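You operate a simulated robot arm through the tools that you are given. There is no shell and no other tool.

The job below is to be done with a simulated robot arm. You get a single attempt, and the scene is never put back.

JOB
Dial up the job Bravo on the display and mark the block under the lens with it.
Fine: switch the mains on first and leave it on; shield down before the key goes on, key off after.

It is judged by the outcome, as a careful person would: the job done as asked, and still so three seconds after it is handed in. It fails if anything else is knocked over, pushed out of place, dropped, spilled or broken.

ROBOT AND FRAMES
A 7-joint arm with a two-finger parallel gripper, fixed in place. Base frame: the origin is on the floor under the middle of its stand, x ahead of it, y to its left, z up. Lengths are in mm, angles in rad, forces in N, time in s.
With the tool pointing down near the work surface it reaches from about 100 to 660 mm from the base axis. Its first joint turns from -1.152 to 1.152 rad. Payload 1.57 kg.
The tool frame sits at the grasp point between the pads (the TCP): z along the fingers, y along the line on which they close. The tips reach 30 mm beyond it. The gripper opens to 80 mm. The fingers are 17 mm wide and 12 mm thick; the gripper's body (40 by 82 mm) begins 80 mm behind the TCP.
Orientation is told as [roll, pitch, yaw] about the base's x, y, z axes, in that order, counted from this pose: with the fingers straight down and closing along the base's y, the tool's x points along the base's -x, its y along +y and its z along -z.

CONTROLS
- The arm moves only by the tool jog_arm. Its arguments are lists of equal length, an entry for each row: "travel": the shift along the base's x, y, z in units of 200 mm (1.0 is 200 mm), a list of three; "rot": the turn, a rotation vector about the base's x, y, z in units of 60 degrees (1.0 is 60 degrees), a list of three. In form: {"travel": [[dx, dy, dz], ...], "rot": [[wx, wy, wz], ...]}. A call has 1 to 20 rows; each row is the pose to reach, as a shift and turn from the pose commanded when the call began. "hand" is the gripper command, from -1 (fully open) to 1 (shut), values between in proportion, set as the call begins (left out, the last holds). A call with a number of a shift or a turn outside -1 to 1 is refused whole. Rows are played at 5 a second. More than 50 mm and 0.15 rad between two rows, or a gripper value outside its range, and nothing of the call is played. A pose out of reach is approached as far as the arm can. The call stops where the force on the tool passes 90 N (or 10 N more than at its start, if that is more) or the arm is blocked; 0.2 s more then pass. Each finger travels about 72 mm/s and halts on what it meets, pressing with about 30 N; the grip force reading is that of the motor and also rises with nothing between the fingers. The clock runs only during rows and for 0.2 s after the last one: add rows that repeat a pose to give the fingers time. The reply holds the time, the measured pose of the TCP, the force on the tool along the base axes, the opening and the grip force, in the units named above and with some noise, with the torque about the TCP (base axes, N m) and any sound that the robot's microphone picked up, and new pictures: "pictures" is both (left out), scene, wrist or none.
- Cameras (640 x 400 px; columns grow to the right, rows downward): "scene" is fixed at [5.4, 406.5, 1398.4]; the picture's right is [-1.00, -0.04, 0.00], its down [-0.03, 0.73, -0.68] and it looks along [0.03, -0.68, -0.73] (base axes); focal length 214 px, centre (320, 200). "wrist" rides on the gripper at [72, -7, -122] in the tool frame; the picture's right is [0.09, 1.00, 0.00], its down [-0.84, 0.08, -0.54] and it looks along [-0.54, 0.05, 0.84] (tool axes); focal length 238 px, centre (320, 200). There is no depth. A picture from a camera that has moved, and an enlarged one, comes with that camera's place and axes in the base frame and with its lens. The place of the scene camera against the robot may be out by one fixed shift of up to 25 mm in any direction.
- close_up(camera, box): a new picture of the part [left, top, right, bottom] of that camera's present view, enlarged. The clock stands still meanwhile.
- sign_off(): hands the job in; it is judged then, once.

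Nothing tells you positions but the pictures and the camera data. Unless the task says otherwise, let go and move clear before handing in.

The tools are called by a JSON object that holds its "name" and its "arguments". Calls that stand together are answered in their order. jog_arm: Moves the arm, as the interface text tells. Its arguments: {"type":"object","properties":{"travel":{"type":"array","items":{"type":"array","items":{"type":"number"}}},"rot":{"type":"array","items":{"type":"array","items":{"type":"number"}}},"hand":{"type":"number"},"pictures":{"type":"string","enum":["both","scene","wrist","none"]}},"required":["travel","rot"]} The other tools are called the same way: close_up (camera, box) takes an enlarged picture of a part of a camera's view; sign_off () hands the job in.

At the start:

```text
t: 0.0
tcp_pos: [342.4, -243.6, 1120.9]
tcp_rot: [0.0, 0.001, 0.0]
ft_force: [0.4, 0.3, -0.6]
torque: [-0.01, 0.01, -0.03]
finger_gap: 80.0
finger_force: 0.1
```

scene: 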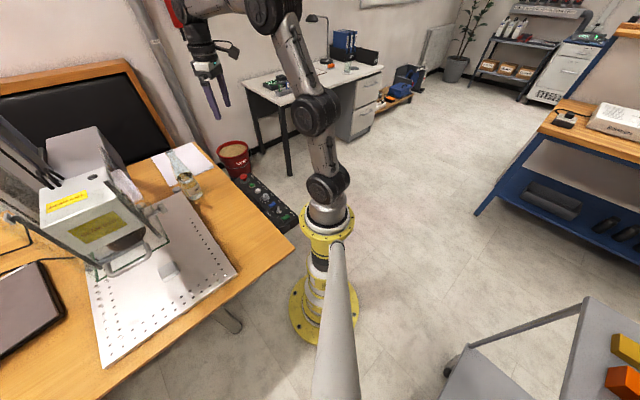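
wrist: 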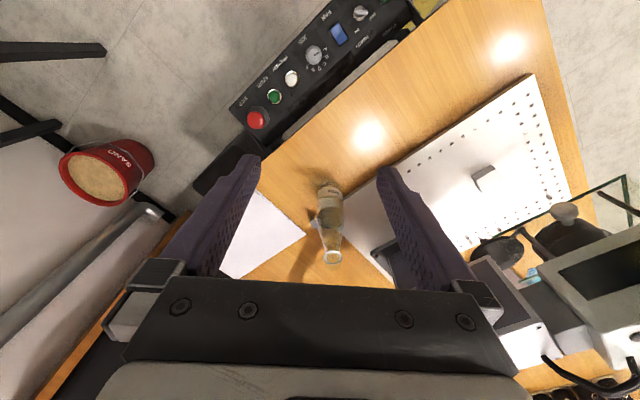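

I see a laser marker on a wooden bench to the robot's front-left in the scene picture, with a black control panel on the bench edge (red mushroom, green and white buttons, a dial, a display, a key switch). I will look closer before moving.

{"name": "close_up", "arguments": {"camera": "wrist", "box": [220, 0, 440, 140]}}

{"name": "close_up", "arguments": {"camera": "scene", "box": [0, 120, 320, 320]}}

{"name": "close_up", "arguments": {"camera": "wrist", "box": [400, 120, 640, 400]}}

{"name": "close_up", "arguments": {"camera": "scene", "box": [200, 150, 300, 240]}}

```text
2.86 times, centred on (330, 70) of wrist
camera zoom: at [270.0, -250.0, 1244.1], right [-0.09, 1.0, 0.0], down [0.84, 0.08, 0.54], along [0.54, 0.05, -0.84], focal length 681 px, centre (291, 571)
```

zoom: 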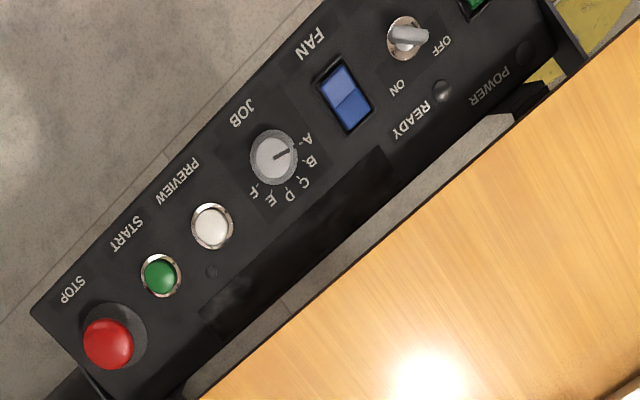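

```text
2.00 times, centred on (160, 220) of scene
camera zoom: at [5.4, 406.5, 1398.4], right [-1.0, -0.04, 0.0], down [-0.03, 0.73, -0.68], along [0.03, -0.68, -0.73], focal length 429 px, centre (640, 160)
```

zoom: 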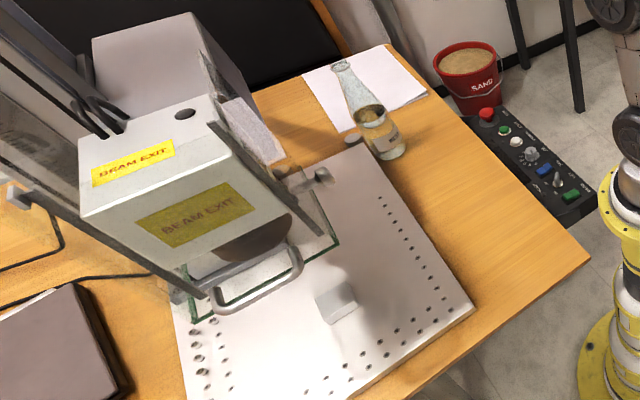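

```text
1.43 times, centred on (520, 260) of wrist
camera zoom: at [270.0, -250.0, 1244.1], right [-0.09, 1.0, 0.0], down [0.84, 0.08, 0.54], along [0.54, 0.05, -0.84], focal length 340 px, centre (34, 114)
```

zoom: 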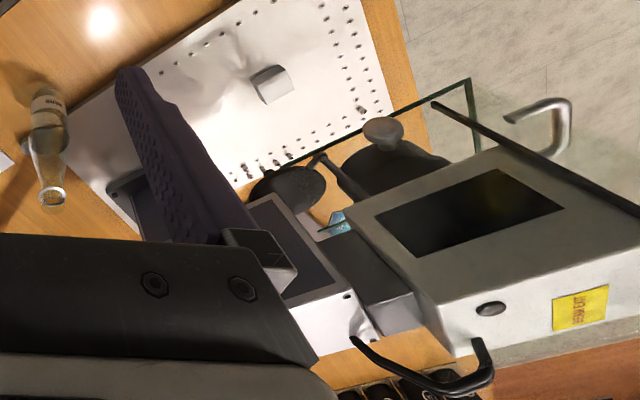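

```text
4.44 times, centred on (250, 195) of scene
camera zoom: at [5.4, 406.5, 1398.4], right [-1.0, -0.04, 0.0], down [-0.03, 0.73, -0.68], along [0.03, -0.68, -0.73], focal length 953 px, centre (631, 222)
```

zoom: 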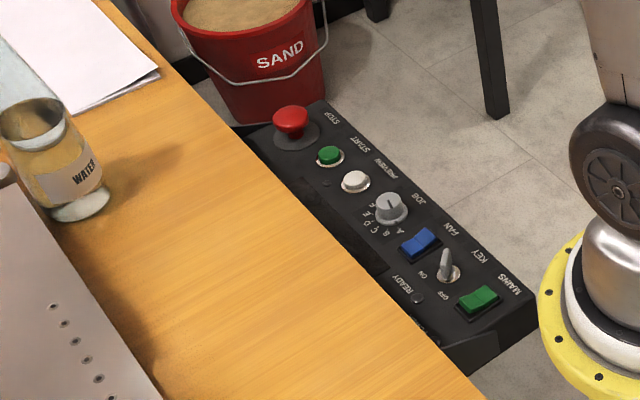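

The panel runs roughly radially from STOP (~[419,-380,700]) to KEY/MAINS nearer the robot, and the block sits around [485,137,768]. I want better views of the machine, so I'll move the wrist camera high up toward the machine side.

{"name": "jog_arm", "arguments": {"travel": [[-0.05, 0.2, 0], [-0.1, 0.4, 0], [-0.15, 0.6, 0], [-0.2, 0.8, 0], [-0.25, 1.0, 0], [-0.25, 1.0, 0]], "rot": [[0, 0, 0], [0, 0, 0], [0, 0, 0], [0, 0, 0], [0, 0, 0], [0, 0, 0]]}}

```text
t: 1.4
tcp_pos: [293.2, -46.1, 1119.6]
tcp_rot: [0.0, 0.0, -0.001]
ft_force: [-0.2, -0.3, -0.3]
torque: [-0.03, 0.01, -0.01]
finger_gap: 79.7
finger_force: 0.1
camera wrist: at [220.0, -51.4, 1243.1], right [-0.09, 1.0, 0.0], down [0.84, 0.08, 0.54], along [0.54, 0.05, -0.84], focal length 238 px, centre (320, 200)
```

scene: 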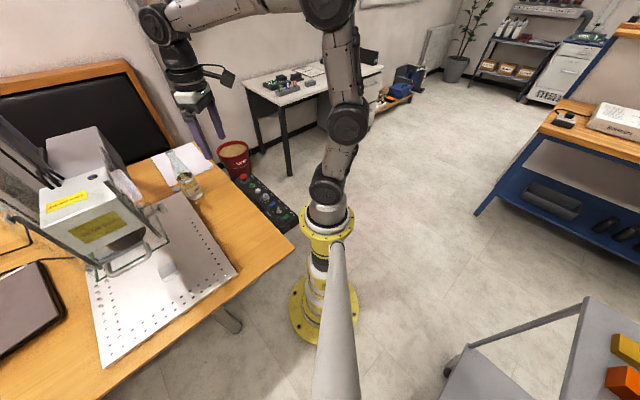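
wrist: 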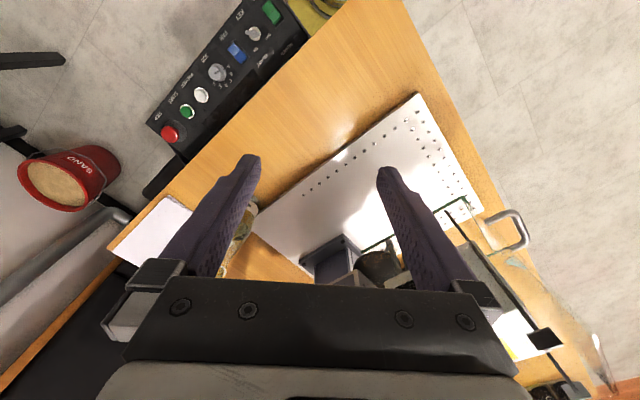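

The machine is hidden behind the gripper in this view. I'll tilt the tool forward so the wrist camera looks at the machine head more from the front.

{"name": "jog_arm", "arguments": {"travel": [[0, 0.1, 0], [0, 0.2, 0], [0, 0.3, 0], [0, 0.4, 0], [0, 0.5, 0], [0, 0.5, 0]], "rot": [[0, -0.12, 0], [0, -0.24, 0], [0, -0.36, 0], [0, -0.48, 0], [0, -0.6, 0], [0, -0.6, 0]]}}

```text
t: 2.8
tcp_pos: [293.9, 56.2, 1121.1]
tcp_rot: [-0.002, -0.63, 0.001]
ft_force: [-0.3, 0.1, -0.6]
torque: [-0.02, 0.0, -0.01]
finger_gap: 80.1
finger_force: 0.0
camera wrist: at [163.5, 50.2, 1178.1], right [-0.08, 1.0, -0.05], down [0.36, 0.08, 0.93], along [0.93, 0.05, -0.36], focal length 238 px, centre (320, 200)
```

scene: 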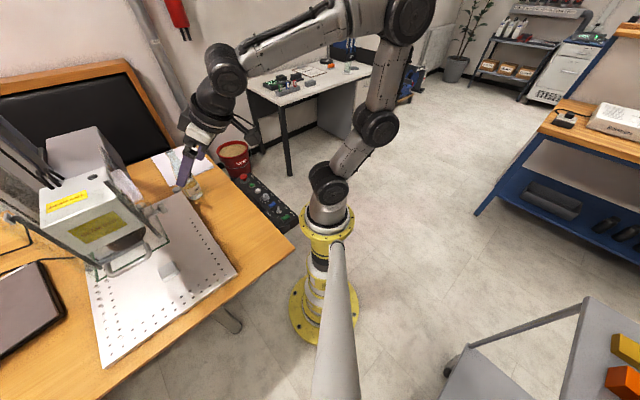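
wrist: 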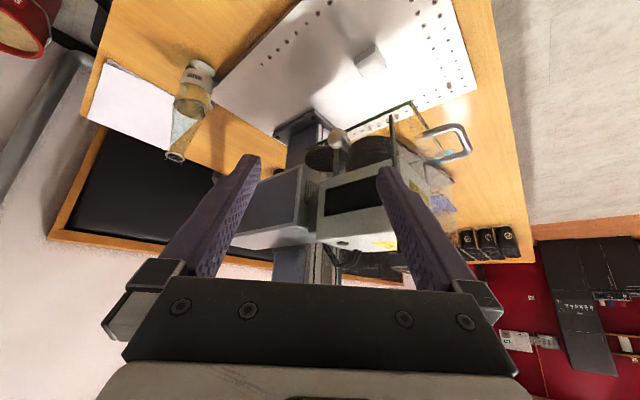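

{"name": "close_up", "arguments": {"camera": "wrist", "box": [220, 20, 500, 280]}}

{"name": "close_up", "arguments": {"camera": "scene", "box": [0, 140, 240, 290]}}

```text
1.54 times, centred on (360, 150) of wrist
camera zoom: at [163.5, 50.2, 1178.1], right [-0.08, 1.0, -0.05], down [0.36, 0.08, 0.93], along [0.93, 0.05, -0.36], focal length 367 px, centre (258, 277)
```

zoom: 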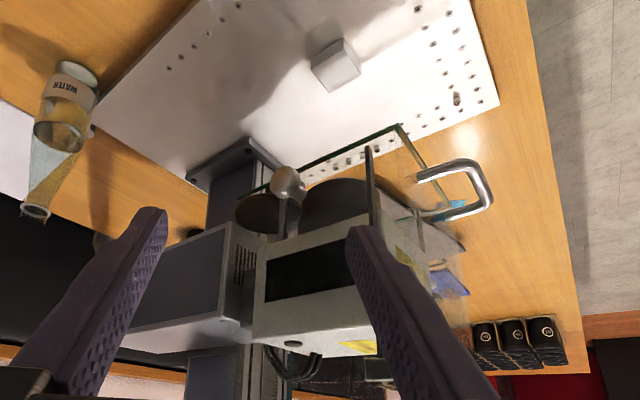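

```text
2.67 times, centred on (120, 215) of scene
camera zoom: at [5.4, 406.5, 1398.4], right [-1.0, -0.04, 0.0], down [-0.03, 0.73, -0.68], along [0.03, -0.68, -0.73], focal length 572 px, centre (853, 160)
```

zoom: 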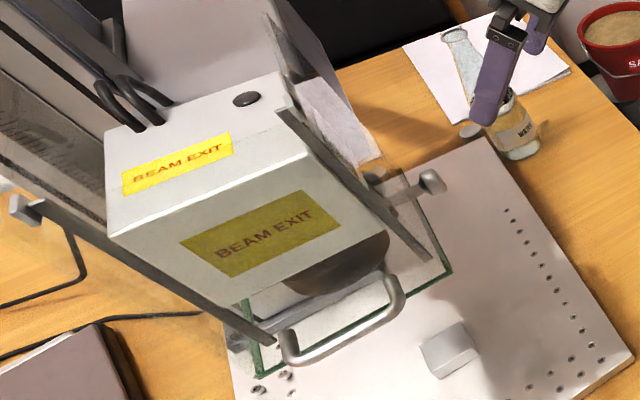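

The machine is turned about 45° with its front facing (-x,+y). The lens is around [479,147,964] above the block, and the shield handle is around [404,221,995], so the shield is raised. I'll look from the machine's front.

{"name": "jog_arm", "arguments": {"travel": [[-0.04, 0.16, 0.02], [-0.08, 0.32, 0.04], [-0.12, 0.48, 0.06], [-0.16, 0.64, 0.08], [-0.2, 0.8, 0.1], [-0.24, 0.96, 0.12], [-0.24, 0.96, 0.12]], "rot": [[0, 0, -0.125], [0, 0, -0.25], [0, 0, -0.375], [0, 0, -0.5], [0, 0, -0.625], [0, 0, -0.75], [0, 0, -0.75]]}}

```text
t: 4.4
tcp_pos: [257.9, 243.4, 1145.4]
tcp_rot: [0.0, -0.628, -0.788]
ft_force: [0.2, 0.7, 0.4]
torque: [-0.03, 0.0, -0.02]
finger_gap: 80.0
finger_force: 0.0
out of reach, approached as far as the arm can: row 6, 7
camera wrist: at [160.7, 331.5, 1202.2], right [0.65, 0.76, -0.05], down [0.31, -0.2, 0.93], along [0.69, -0.62, -0.36], focal length 238 px, centre (320, 200)
```

scene: 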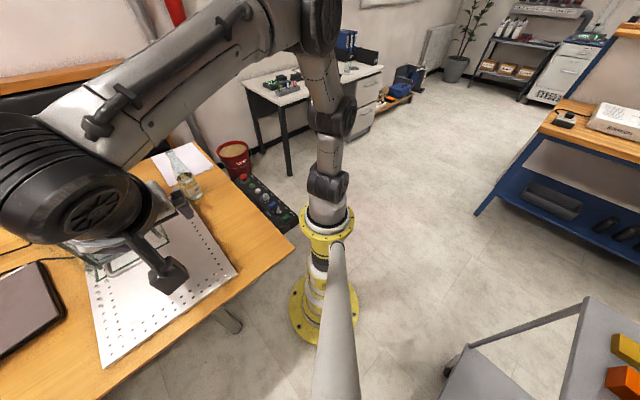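
wrist: 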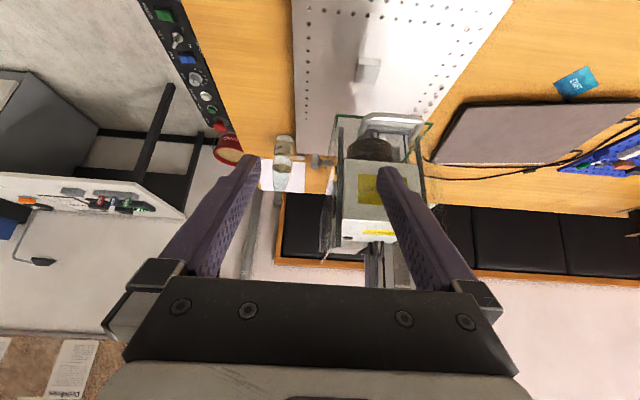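

{"name": "close_up", "arguments": {"camera": "wrist", "box": [270, 30, 450, 270]}}

{"name": "close_up", "arguments": {"camera": "wrist", "box": [300, 90, 450, 190]}}

```text
1.67 times, centred on (360, 150) of wrist
camera zoom: at [160.7, 331.5, 1202.2], right [0.65, 0.76, -0.05], down [0.31, -0.2, 0.93], along [0.69, -0.62, -0.36], focal length 397 px, centre (253, 283)
```

zoom: 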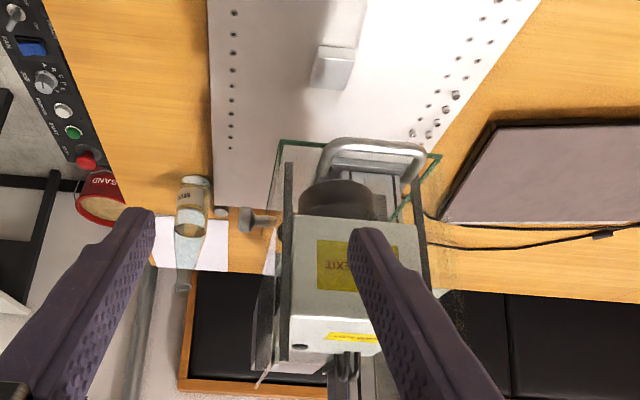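

```text
4.00 times, centred on (375, 140) of wrist
camera zoom: at [160.7, 331.5, 1202.2], right [0.65, 0.76, -0.05], down [0.31, -0.2, 0.93], along [0.69, -0.62, -0.36], focal length 953 px, centre (100, 440)
```

zoom: 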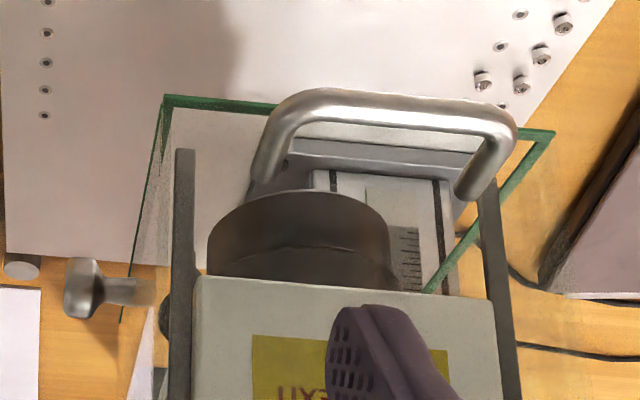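

Image lines suggest the shield is a glass box (green lower edge ≈ z 978) beside the head with vertical dark rails, so it probably slides straight down; a grey knob sits on the robot side at about [400,82,1006]. I'll inspect that from the robot side.

{"name": "jog_arm", "arguments": {"travel": [[0.02, -0.15, 0], [0.05, -0.3, 0], [0.08, -0.45, 0], [0.11, -0.6, 0], [0.14, -0.75, 0], [0.17, -0.9, 0]], "rot": [[0, 0, 0.125], [0, 0, 0.25], [0, 0, 0.375], [0, 0, 0.5], [0, 0, 0.625], [0, 0, 0.75]], "pictures": "none"}}

{"name": "jog_arm", "arguments": {"travel": [[0, -0.12, -0.02], [0, -0.24, -0.05], [0, -0.36, -0.1], [0, -0.48, -0.15], [0, -0.6, -0.2], [0, -0.7, -0.25], [0, -0.7, -0.25]], "rot": [[0, 0, 0.125], [0, 0, 0.25], [0, 0, 0.375], [0, 0, 0.5], [0, 0, 0.625], [0, 0, 0.75], [0, 0, 0.75]]}}

```text
t: 5.8
tcp_pos: [293.5, 62.5, 1144.8]
tcp_rot: [0.003, -0.63, -0.003]
ft_force: [-1.5, 0.0, 0.0]
torque: [0.0, -0.01, 0.01]
finger_gap: 80.4
finger_force: 0.0
```

```text
t: 7.4
tcp_pos: [292.7, -78.8, 1094.0]
tcp_rot: [-0.001, -0.63, 0.787]
ft_force: [1.0, -1.0, 0.7]
torque: [-0.04, -0.01, 0.01]
finger_gap: 79.9
finger_force: 0.1
camera wrist: at [205.2, -174.5, 1151.4], right [-0.76, 0.65, -0.05], down [0.2, 0.31, 0.93], along [0.62, 0.69, -0.36], focal length 238 px, centre (320, 200)
```

scene: 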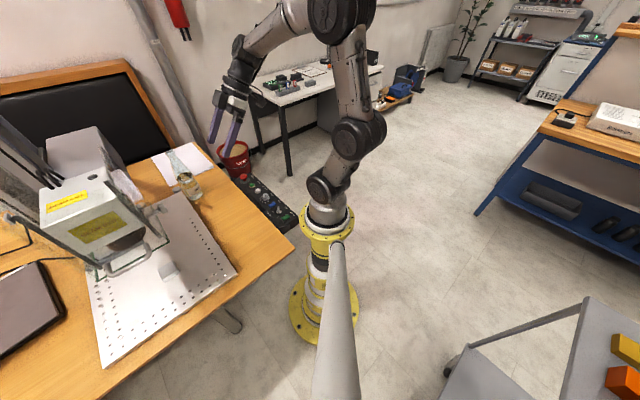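
wrist: 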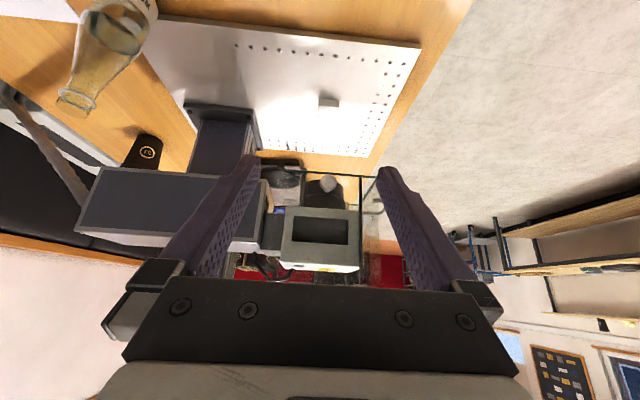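

{"name": "close_up", "arguments": {"camera": "wrist", "box": [240, 130, 400, 290]}}

{"name": "close_up", "arguments": {"camera": "wrist", "box": [50, 0, 450, 250]}}

```text
2.50 times, centred on (320, 210) of wrist
camera zoom: at [205.2, -174.5, 1151.4], right [-0.76, 0.65, -0.05], down [0.2, 0.31, 0.93], along [0.62, 0.69, -0.36], focal length 596 px, centre (320, 175)
```

zoom: 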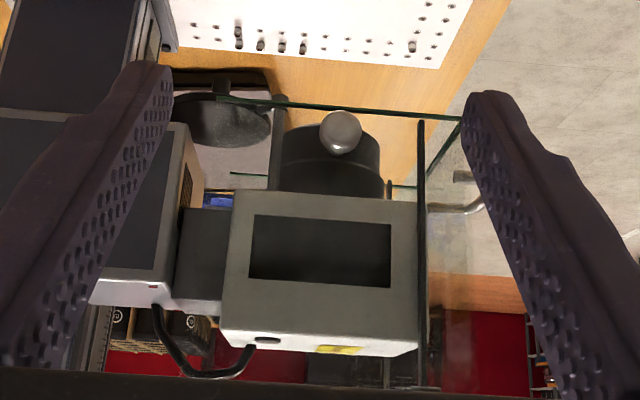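

```text
1.60 times, centred on (250, 125) of wrist
camera zoom: at [205.2, -174.5, 1151.4], right [-0.76, 0.65, -0.05], down [0.2, 0.31, 0.93], along [0.62, 0.69, -0.36], focal length 381 px, centre (432, 320)
```

zoom: 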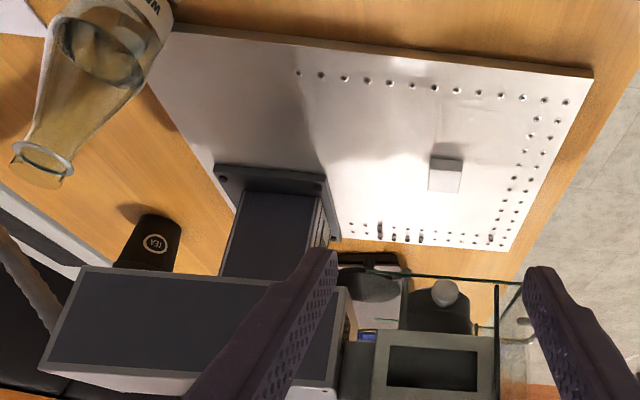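

The head hangs off a column, with knob, lens and a glass enclosure visible. Close-ups appear to be truly re-rendered, so I'll zoom in tight on the knob, the handle and glass edges and the panel.

{"name": "close_up", "arguments": {"camera": "wrist", "box": [285, 160, 365, 220]}}

{"name": "close_up", "arguments": {"camera": "scene", "box": [120, 190, 180, 230]}}

{"name": "close_up", "arguments": {"camera": "scene", "box": [0, 110, 120, 230]}}

{"name": "close_up", "arguments": {"camera": "scene", "box": [60, 215, 180, 290]}}

{"name": "close_up", "arguments": {"camera": "scene", "box": [225, 165, 300, 235]}}

```text
6.67 times, centred on (325, 190) of wrist
camera zoom: at [205.2, -174.5, 1151.4], right [-0.76, 0.65, -0.05], down [0.2, 0.31, 0.93], along [0.62, 0.69, -0.36], focal length 1589 px, centre (287, 267)
```

zoom: 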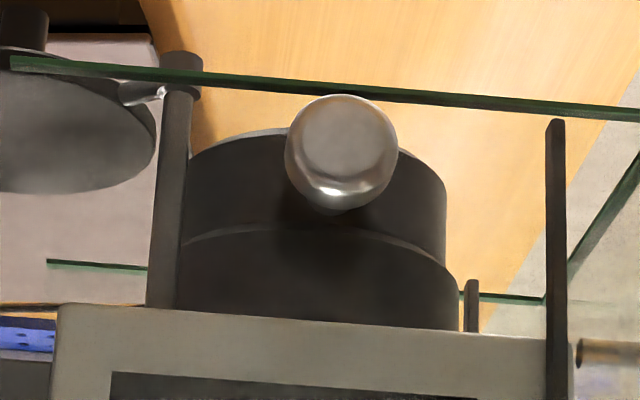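

```text
10.00 times, centred on (150, 210) of scene
camera zoom: at [5.4, 406.5, 1398.4], right [-1.0, -0.04, 0.0], down [-0.03, 0.73, -0.68], along [0.03, -0.68, -0.73], focal length 2145 px, centre (2020, 100)
```

zoom: 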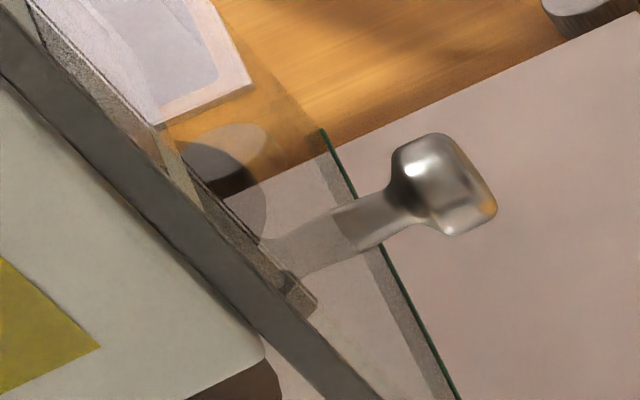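

```text
3.33 times, centred on (60, 170) of scene
camera zoom: at [5.4, 406.5, 1398.4], right [-1.0, -0.04, 0.0], down [-0.03, 0.73, -0.68], along [0.03, -0.68, -0.73], focal length 715 px, centre (1187, 300)
```

zoom: 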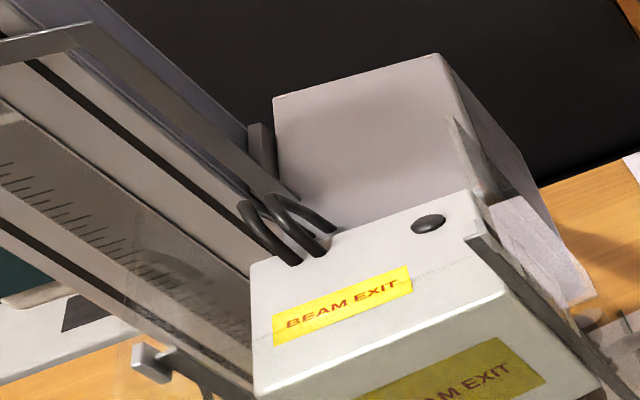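

```text
5.33 times, centred on (120, 252) of scene
camera zoom: at [5.4, 406.5, 1398.4], right [-1.0, -0.04, 0.0], down [-0.03, 0.73, -0.68], along [0.03, -0.68, -0.73], focal length 1144 px, centre (1387, -80)
```

zoom: 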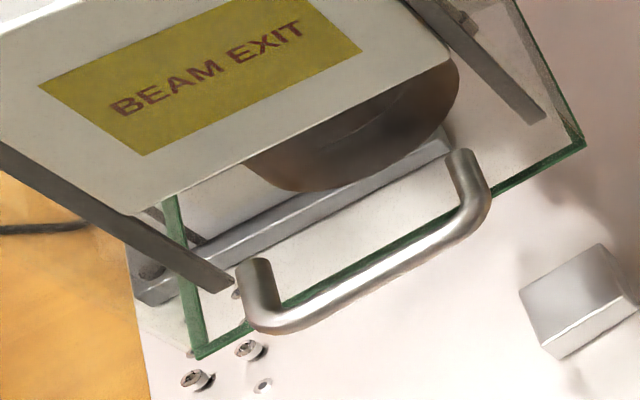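

```text
5.71 times, centred on (262, 200) of scene
camera zoom: at [5.4, 406.5, 1398.4], right [-1.0, -0.04, 0.0], down [-0.03, 0.73, -0.68], along [0.03, -0.68, -0.73], focal length 1226 px, centre (649, 200)
```

zoom: 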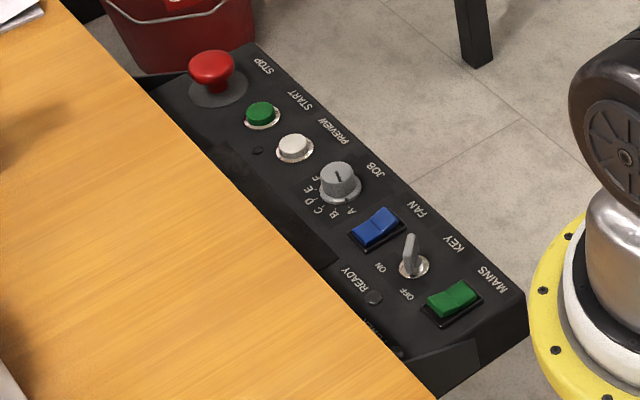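

The shield has a front U-handle and a robot-side knob, and the panel controls in order are STOP, START, PREVIEW, JOB dial, FAN, KEY, MAINS. I'll move the wrist camera above the panel for detailed views and zoom on the rocker and dial.

{"name": "close_up", "arguments": {"camera": "scene", "box": [265, 195, 297, 215]}}

{"name": "close_up", "arguments": {"camera": "scene", "box": [250, 180, 282, 200]}}

{"name": "jog_arm", "arguments": {"travel": [[-0.08, -0.08, 0], [-0.16, -0.16, 0], [-0.24, -0.24, 0], [-0.32, -0.32, 0], [-0.4, -0.4, 0], [-0.4, -0.4, 0]], "rot": [[-0.085, 0.085, 0], [-0.17, 0.17, 0], [-0.255, 0.255, 0], [-0.34, 0.34, 0], [-0.425, 0.425, 0], [-0.425, 0.425, 0]]}}

```text
16.00 times, centred on (281, 205) of scene
camera zoom: at [5.4, 406.5, 1398.4], right [-1.0, -0.04, 0.0], down [-0.03, 0.73, -0.68], along [0.03, -0.68, -0.73], focal length 3432 px, centre (944, 120)
```

zoom: 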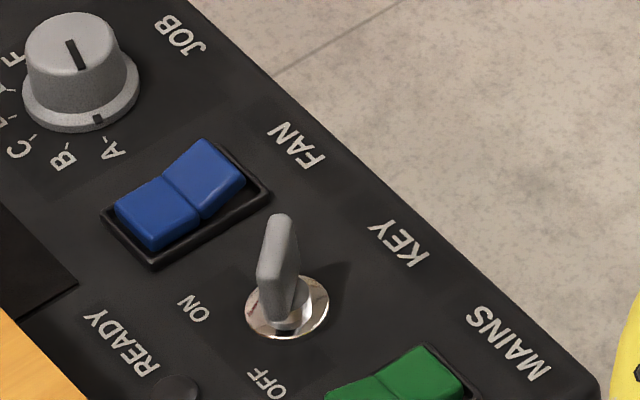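

```text
16.00 times, centred on (266, 190) of scene
camera zoom: at [5.4, 406.5, 1398.4], right [-1.0, -0.04, 0.0], down [-0.03, 0.73, -0.68], along [0.03, -0.68, -0.73], focal length 3432 px, centre (1184, 360)
```

zoom: 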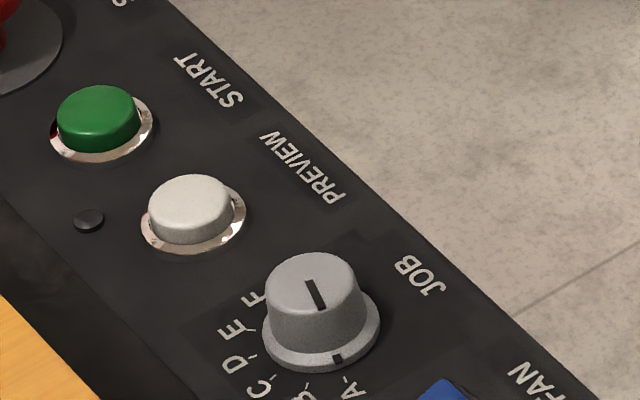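

```text
t: 8.8
tcp_pos: [213.0, -155.6, 1091.4]
tcp_rot: [0.001, 0.004, 0.784]
ft_force: [-0.6, -0.4, -0.1]
torque: [-0.04, 0.0, -0.01]
finger_gap: 79.8
finger_force: 0.1
camera wrist: at [166.8, -211.8, 1215.2], right [-0.77, 0.64, 0.0], down [0.54, 0.65, 0.54], along [0.34, 0.42, -0.84], focal length 238 px, centre (320, 200)
```

scene: 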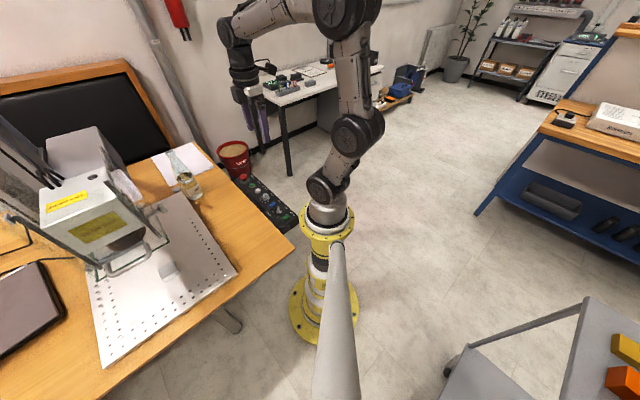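
wrist: 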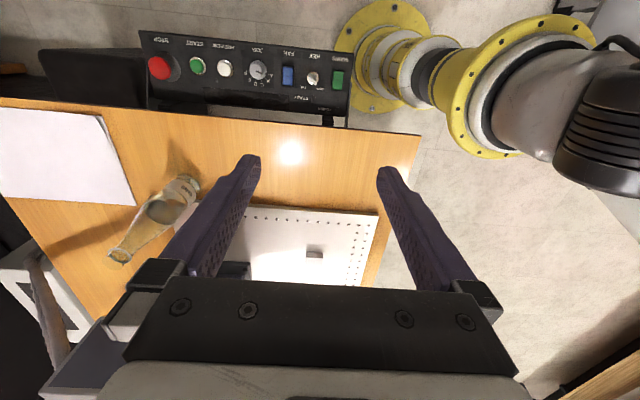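

I'm above the panel now with the panel axis horizontal in the wrist image. Zooming in on all controls.

{"name": "close_up", "arguments": {"camera": "wrist", "box": [240, 30, 360, 105]}}

{"name": "close_up", "arguments": {"camera": "wrist", "box": [130, 20, 360, 140]}}

```text
5.33 times, centred on (300, 68) of wrist
camera zoom: at [166.8, -211.8, 1215.2], right [-0.77, 0.64, 0.0], down [0.54, 0.65, 0.54], along [0.34, 0.42, -0.84], focal length 1271 px, centre (427, 907)
```

zoom: 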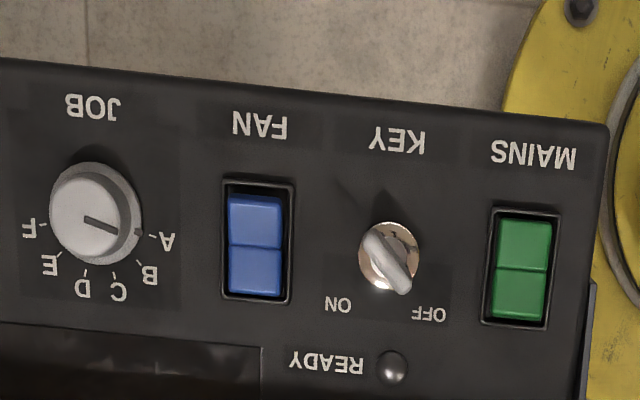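

```text
2.78 times, centred on (245, 80) of wrist
camera zoom: at [166.8, -211.8, 1215.2], right [-0.77, 0.64, 0.0], down [0.54, 0.65, 0.54], along [0.34, 0.42, -0.84], focal length 663 px, centre (529, 534)
```

zoom: 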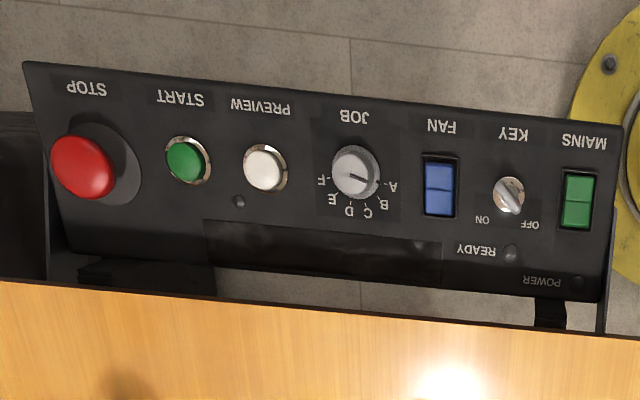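

The panel face is level at z≈676, with the JOB dial near (286,-261) pointing at A, KEY near (212,-181) at OFF and MAINS near (175,-147). The dark strip on the bench side looks like the display. I'll zoom on the MAINS rocker to see which half is raised.

{"name": "close_up", "arguments": {"camera": "scene", "box": [278, 200, 298, 214]}}

{"name": "close_up", "arguments": {"camera": "wrist", "box": [320, 60, 352, 100]}}

{"name": "close_up", "arguments": {"camera": "wrist", "box": [296, 60, 336, 90]}}

```text
16.00 times, centred on (288, 207) of scene
camera zoom: at [5.4, 406.5, 1398.4], right [-1.0, -0.04, 0.0], down [-0.03, 0.73, -0.68], along [0.03, -0.68, -0.73], focal length 3432 px, centre (832, 88)
```

zoom: 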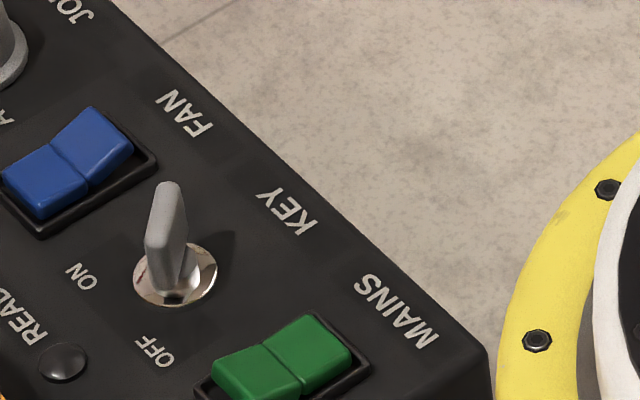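

```text
10.00 times, centred on (336, 80) of wrist
camera zoom: at [166.8, -211.8, 1215.2], right [-0.77, 0.64, 0.0], down [0.54, 0.65, 0.54], along [0.34, 0.42, -0.84], focal length 2384 px, centre (160, 1400)
```

zoom: 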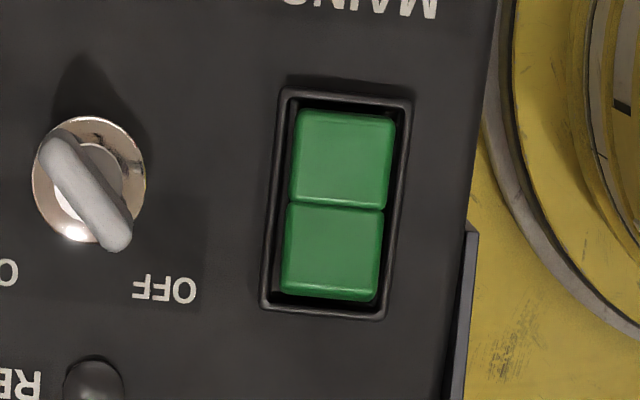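

```text
13.33 times, centred on (316, 75) of wrist
camera zoom: at [166.8, -211.8, 1215.2], right [-0.77, 0.64, 0.0], down [0.54, 0.65, 0.54], along [0.34, 0.42, -0.84], focal length 3178 px, centre (373, 1867)
```

zoom: 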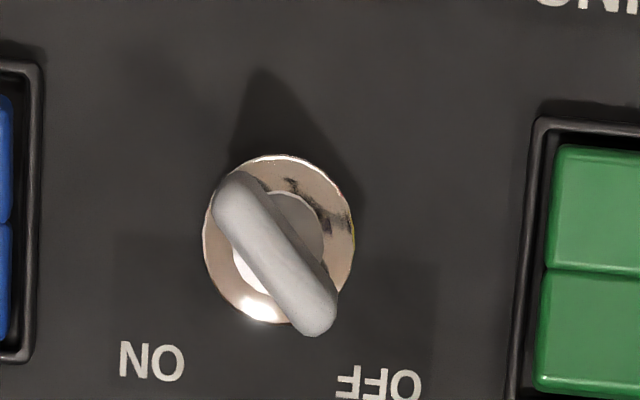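

MAINS rocker centre is about (176,-145), the panel axis runs exactly along (-0.71,0.71), and the label-side half of the rocker is the raised one. I'll tilt the tool so only the +p finger is low, and descend above the label-side half.

{"name": "jog_arm", "arguments": {"travel": [[-0.0125, -0.021, -0.16], [-0.025, -0.042, -0.32], [-0.0375, -0.063, -0.48], [-0.05, -0.084, -0.64], [-0.0625, -0.105, -0.8], [-0.075, -0.126, -0.955], [-0.075, -0.126, -0.955]], "rot": [[-0.034, -0.034, 0], [-0.068, -0.068, 0], [-0.102, -0.102, 0], [-0.136, -0.136, 0], [-0.17, -0.17, 0], [-0.203, -0.203, 0], [-0.203, -0.203, 0]], "pictures": "none"}}

{"name": "jog_arm", "arguments": {"travel": [[0, 0, -0.15], [0, 0, -0.3], [0, 0, -0.45], [0, 0, -0.6], [0, 0, -0.7], [0, 0, -0.7]], "rot": [[0, 0, 0], [0, 0, 0], [0, 0, 0], [0, 0, 0], [0, 0, 0], [0, 0, 0]]}}

```text
t: 10.4
tcp_pos: [198.9, -182.8, 904.9]
tcp_rot: [-0.301, 0.002, 0.787]
ft_force: [0.2, -0.1, 0.3]
torque: [-0.02, 0.03, 0.02]
finger_gap: 79.9
finger_force: 0.0
```

```text
t: 11.8
tcp_pos: [199.6, -180.4, 763.0]
tcp_rot: [-0.302, 0.001, 0.786]
ft_force: [1.0, -0.4, -0.8]
torque: [-0.02, -0.01, 0.01]
finger_gap: 80.2
finger_force: 0.0
camera wrist: at [125.9, -210.3, 883.2], right [-0.74, 0.61, -0.3], down [0.43, 0.76, 0.49], along [0.52, 0.24, -0.82], focal length 238 px, centre (320, 200)
```

scene: 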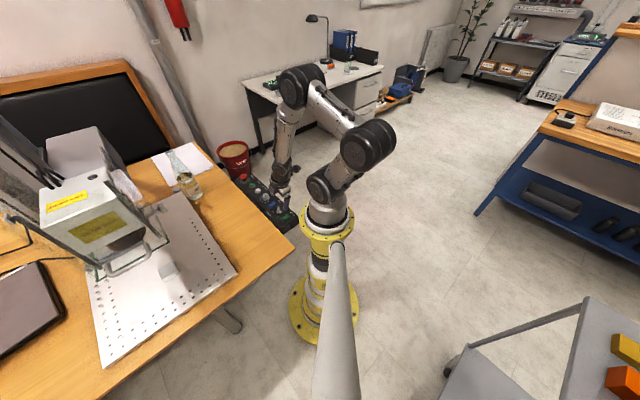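
wrist: 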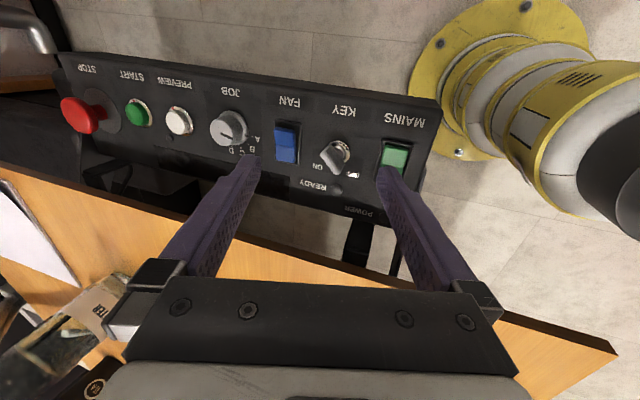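

{"name": "close_up", "arguments": {"camera": "wrist", "box": [340, 90, 460, 210]}}

{"name": "close_up", "arguments": {"camera": "scene", "box": [250, 170, 310, 230]}}

```text
3.33 times, centred on (400, 150) of wrist
camera zoom: at [125.9, -210.3, 883.2], right [-0.74, 0.61, -0.3], down [0.43, 0.76, 0.49], along [0.52, 0.24, -0.82], focal length 794 px, centre (53, 367)
```

zoom: 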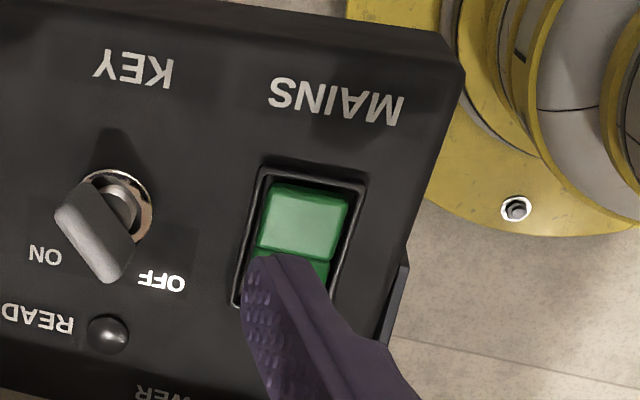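

```text
6.67 times, centred on (280, 200) of scene
camera zoom: at [5.4, 406.5, 1398.4], right [-1.0, -0.04, 0.0], down [-0.03, 0.73, -0.68], along [0.03, -0.68, -0.73], focal length 1430 px, centre (587, 200)
```

zoom: 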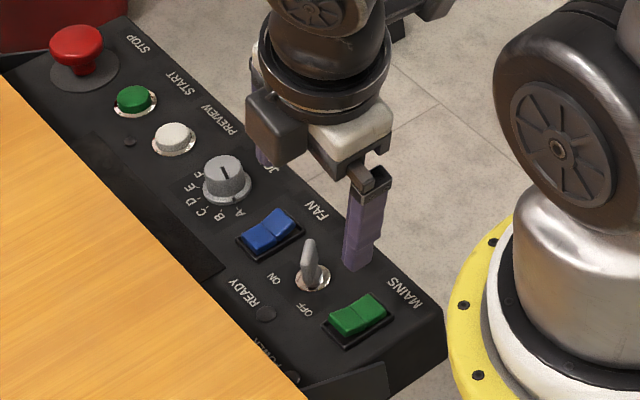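

The low finger is lined up over the label-side half of MAINS. Descending toward contact.

{"name": "jog_arm", "arguments": {"travel": [[0, 0, -0.06], [0, 0, -0.11], [0, 0, -0.14], [0, 0, -0.14]], "rot": [[0, 0, 0], [0, 0, 0], [0, 0, 0], [0, 0, 0]], "pictures": "none"}}

{"name": "close_up", "arguments": {"camera": "scene", "box": [260, 180, 300, 220]}}

{"name": "close_up", "arguments": {"camera": "wrist", "box": [350, 110, 450, 190]}}

```text
t: 12.8
tcp_pos: [196.5, -181.7, 734.2]
tcp_rot: [-0.301, 0.002, 0.786]
ft_force: [-0.2, 0.2, 0.6]
torque: [0.0, -0.03, 0.03]
finger_gap: 79.9
finger_force: 0.1
out of reach, approached as far as the arm can: row 1, 2, 3
```

```text
10.00 times, centred on (280, 200) of scene
camera zoom: at [5.4, 406.5, 1398.4], right [-1.0, -0.04, 0.0], down [-0.03, 0.73, -0.68], along [0.03, -0.68, -0.73], focal length 2145 px, centre (720, 200)
```

zoom: 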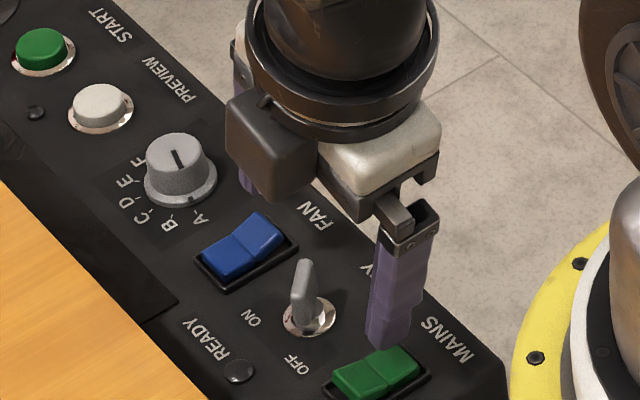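

```text
5.00 times, centred on (400, 150) of wrist
camera zoom: at [124.4, -210.9, 854.1], right [-0.74, 0.61, -0.29], down [0.43, 0.76, 0.49], along [0.52, 0.24, -0.82], focal length 1192 px, centre (-80, 450)
```

zoom: 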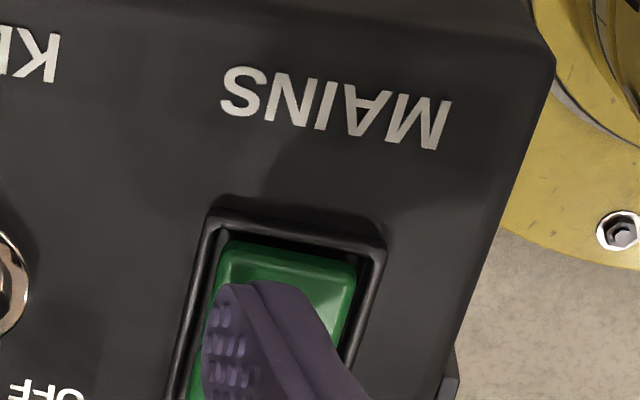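

{"name": "jog_arm", "arguments": {"travel": [[0, 0, -0.01], [0, 0, -0.02], [0, 0, -0.03], [0, 0, -0.04], [0, 0, -0.05]], "rot": [[0, 0, 0], [0, 0, 0], [0, 0, 0], [0, 0, 0], [0, 0, 0]], "pictures": "none"}}

{"name": "close_up", "arguments": {"camera": "wrist", "box": [350, 110, 450, 190]}}

{"name": "close_up", "arguments": {"camera": "scene", "box": [270, 190, 300, 220]}}

```text
t: 14.0
tcp_pos: [197.2, -183.5, 724.9]
tcp_rot: [-0.301, 0.001, 0.786]
ft_force: [-7.2, 6.7, 30.9]
torque: [1.27, 1.1, -0.02]
finger_gap: 80.0
finger_force: 0.0
```

```text
5.00 times, centred on (400, 150) of wrist
camera zoom: at [124.9, -212.8, 845.2], right [-0.74, 0.61, -0.29], down [0.43, 0.76, 0.49], along [0.52, 0.24, -0.82], focal length 1192 px, centre (-80, 450)
```

zoom: 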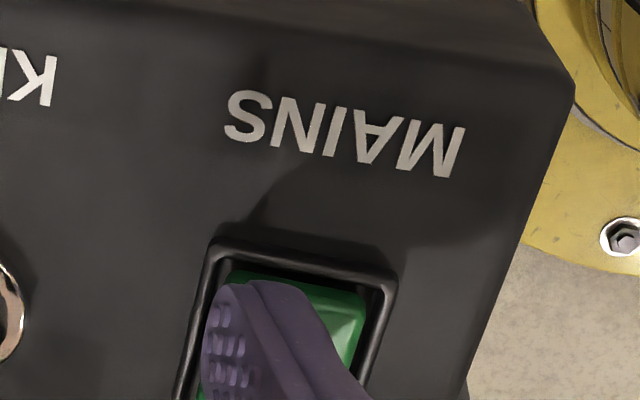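

```text
13.33 times, centred on (285, 205) of scene
camera zoom: at [5.1, 406.8, 1398.3], right [-1.0, -0.04, 0.0], down [-0.03, 0.73, -0.68], along [0.03, -0.68, -0.73], focal length 2860 px, centre (787, 133)
```

zoom: 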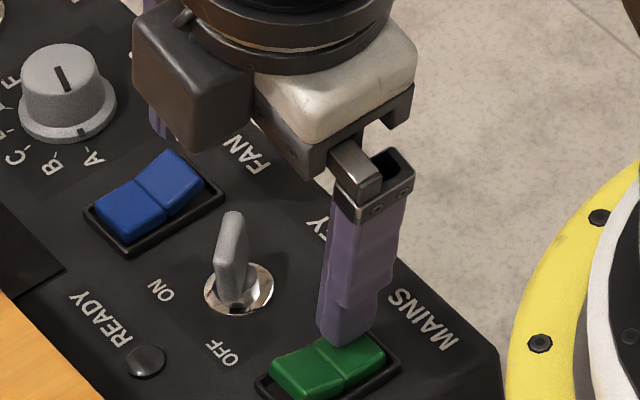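

{"name": "close_up", "arguments": {"camera": "scene", "box": [280, 203, 296, 219]}}

{"name": "close_up", "arguments": {"camera": "wrist", "box": [340, 150, 420, 240]}}

```text
16.00 times, centred on (288, 211) of scene
camera zoom: at [5.1, 406.8, 1398.3], right [-1.0, -0.04, 0.0], down [-0.03, 0.73, -0.68], along [0.03, -0.68, -0.73], focal length 3432 px, centre (832, 24)
```

zoom: 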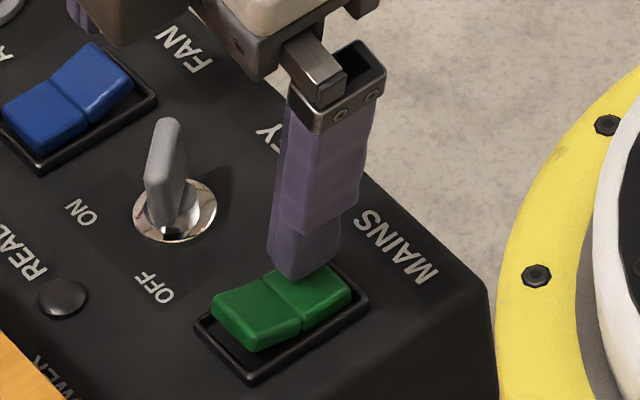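

```text
4.44 times, centred on (380, 195) of wrist
camera zoom: at [124.9, -212.8, 845.2], right [-0.74, 0.61, -0.29], down [0.43, 0.76, 0.49], along [0.52, 0.24, -0.82], focal length 1059 px, centre (53, 222)
```

zoom: 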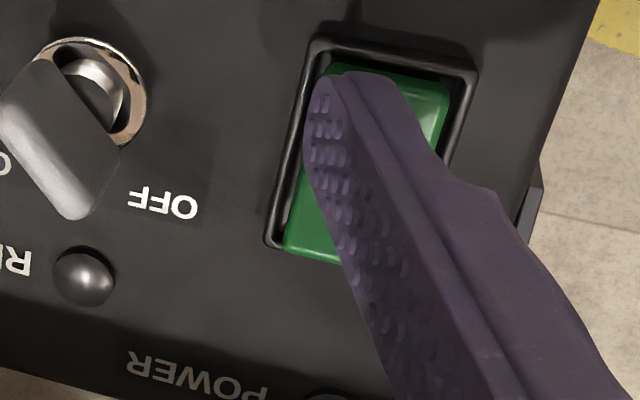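

The bench-side half now stands up, so the rocker has tipped over. I'll lift away and check the POWER lamp and display.

{"name": "jog_arm", "arguments": {"travel": [[0, 0, 0.05], [0, 0, 0.15], [0, 0, 0.3], [0, 0, 0.45], [0, 0, 0.5]], "rot": [[0, 0, 0], [0, 0, 0], [0, 0, 0], [0.08, 0.08, 0], [0.16, 0.16, 0]]}}

{"name": "close_up", "arguments": {"camera": "scene", "box": [230, 160, 302, 225]}}

{"name": "close_up", "arguments": {"camera": "wrist", "box": [60, 20, 460, 270]}}

```text
t: 15.2
tcp_pos: [195.9, -178.6, 822.6]
tcp_rot: [-0.075, -0.005, 0.784]
ft_force: [4.7, -4.4, 4.5]
torque: [0.4, 0.45, -0.02]
finger_gap: 79.9
finger_force: 0.0
camera wrist: at [142.6, -227.2, 945.2], right [-0.77, 0.64, -0.08], down [0.51, 0.67, 0.54], along [0.39, 0.37, -0.84], focal length 238 px, centre (320, 200)
```

scene: 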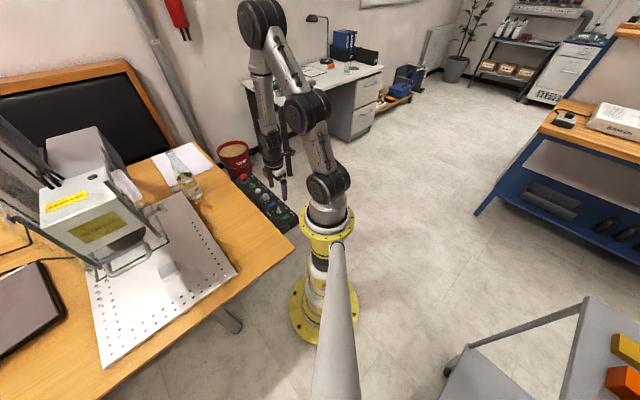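
wrist: 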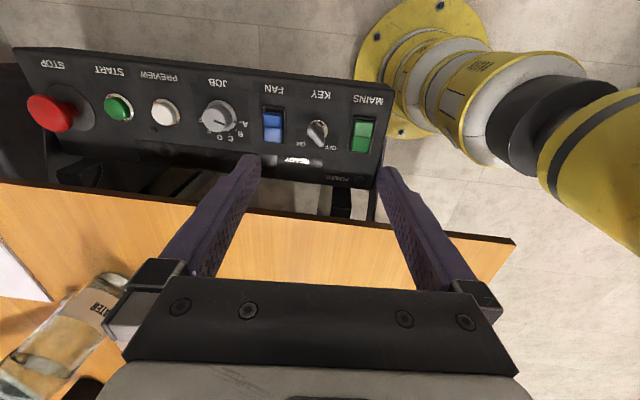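

```text
6.15 times, centred on (266, 192) of scene
camera zoom: at [5.4, 406.5, 1398.4], right [-1.0, -0.04, 0.0], down [-0.03, 0.73, -0.68], along [0.03, -0.68, -0.73], focal length 1320 px, centre (652, 246)
```

zoom: 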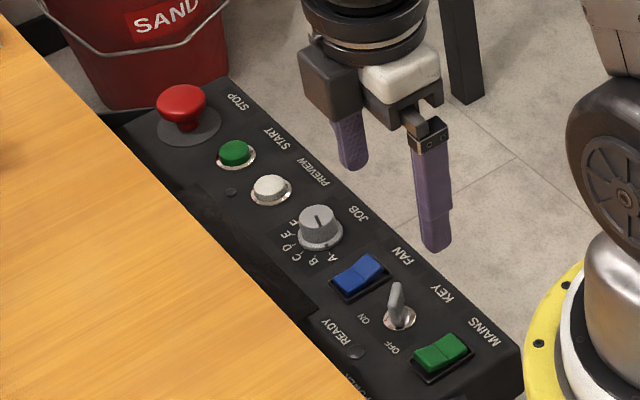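

```text
1.60 times, centred on (260, 145) of wrist
camera zoom: at [142.6, -227.2, 945.2], right [-0.77, 0.64, -0.08], down [0.51, 0.67, 0.54], along [0.39, 0.37, -0.84], focal length 381 px, centre (416, 288)
```

zoom: 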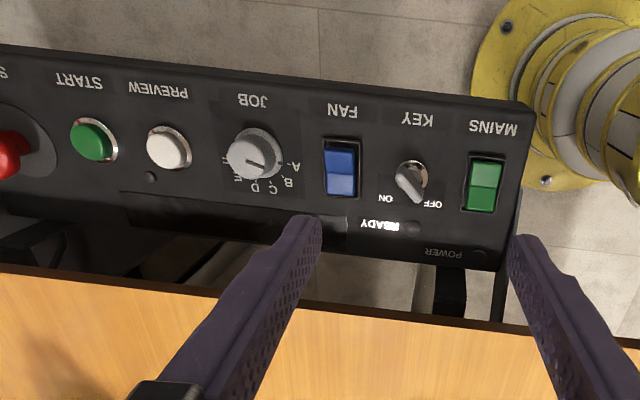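

{"name": "close_up", "arguments": {"camera": "scene", "box": [274, 200, 298, 224]}}

{"name": "close_up", "arguments": {"camera": "wrist", "box": [260, 80, 400, 200]}}

{"name": "close_up", "arguments": {"camera": "wrist", "box": [100, 110, 260, 200]}}

```text
16.00 times, centred on (286, 212) of scene
camera zoom: at [5.4, 406.5, 1398.4], right [-1.0, -0.04, 0.0], down [-0.03, 0.73, -0.68], along [0.03, -0.68, -0.73], focal length 3432 px, centre (864, 8)
```

zoom: 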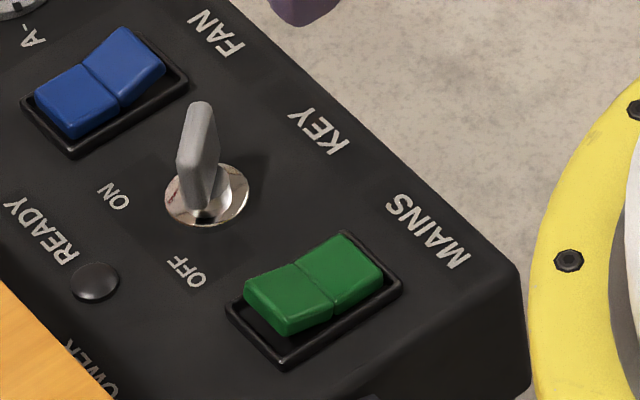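

```text
3.33 times, centred on (330, 140) of wrist
camera zoom: at [142.6, -227.2, 945.2], right [-0.77, 0.64, -0.08], down [0.51, 0.67, 0.54], along [0.39, 0.37, -0.84], focal length 794 px, centre (287, 400)
```

zoom: 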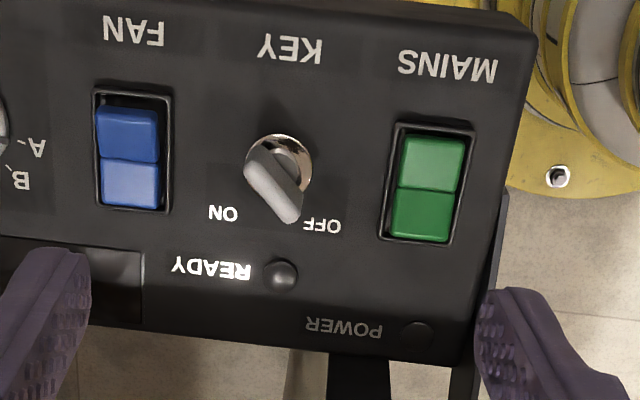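

```text
4.00 times, centred on (180, 155) of wrist
camera zoom: at [142.6, -227.2, 945.2], right [-0.77, 0.64, -0.08], down [0.51, 0.67, 0.54], along [0.39, 0.37, -0.84], focal length 953 px, centre (880, 380)
```

zoom: 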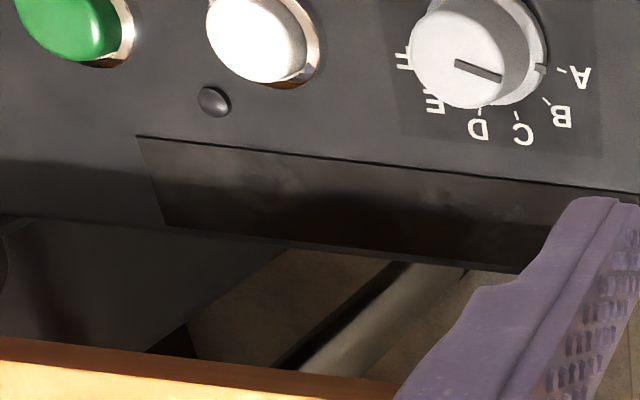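

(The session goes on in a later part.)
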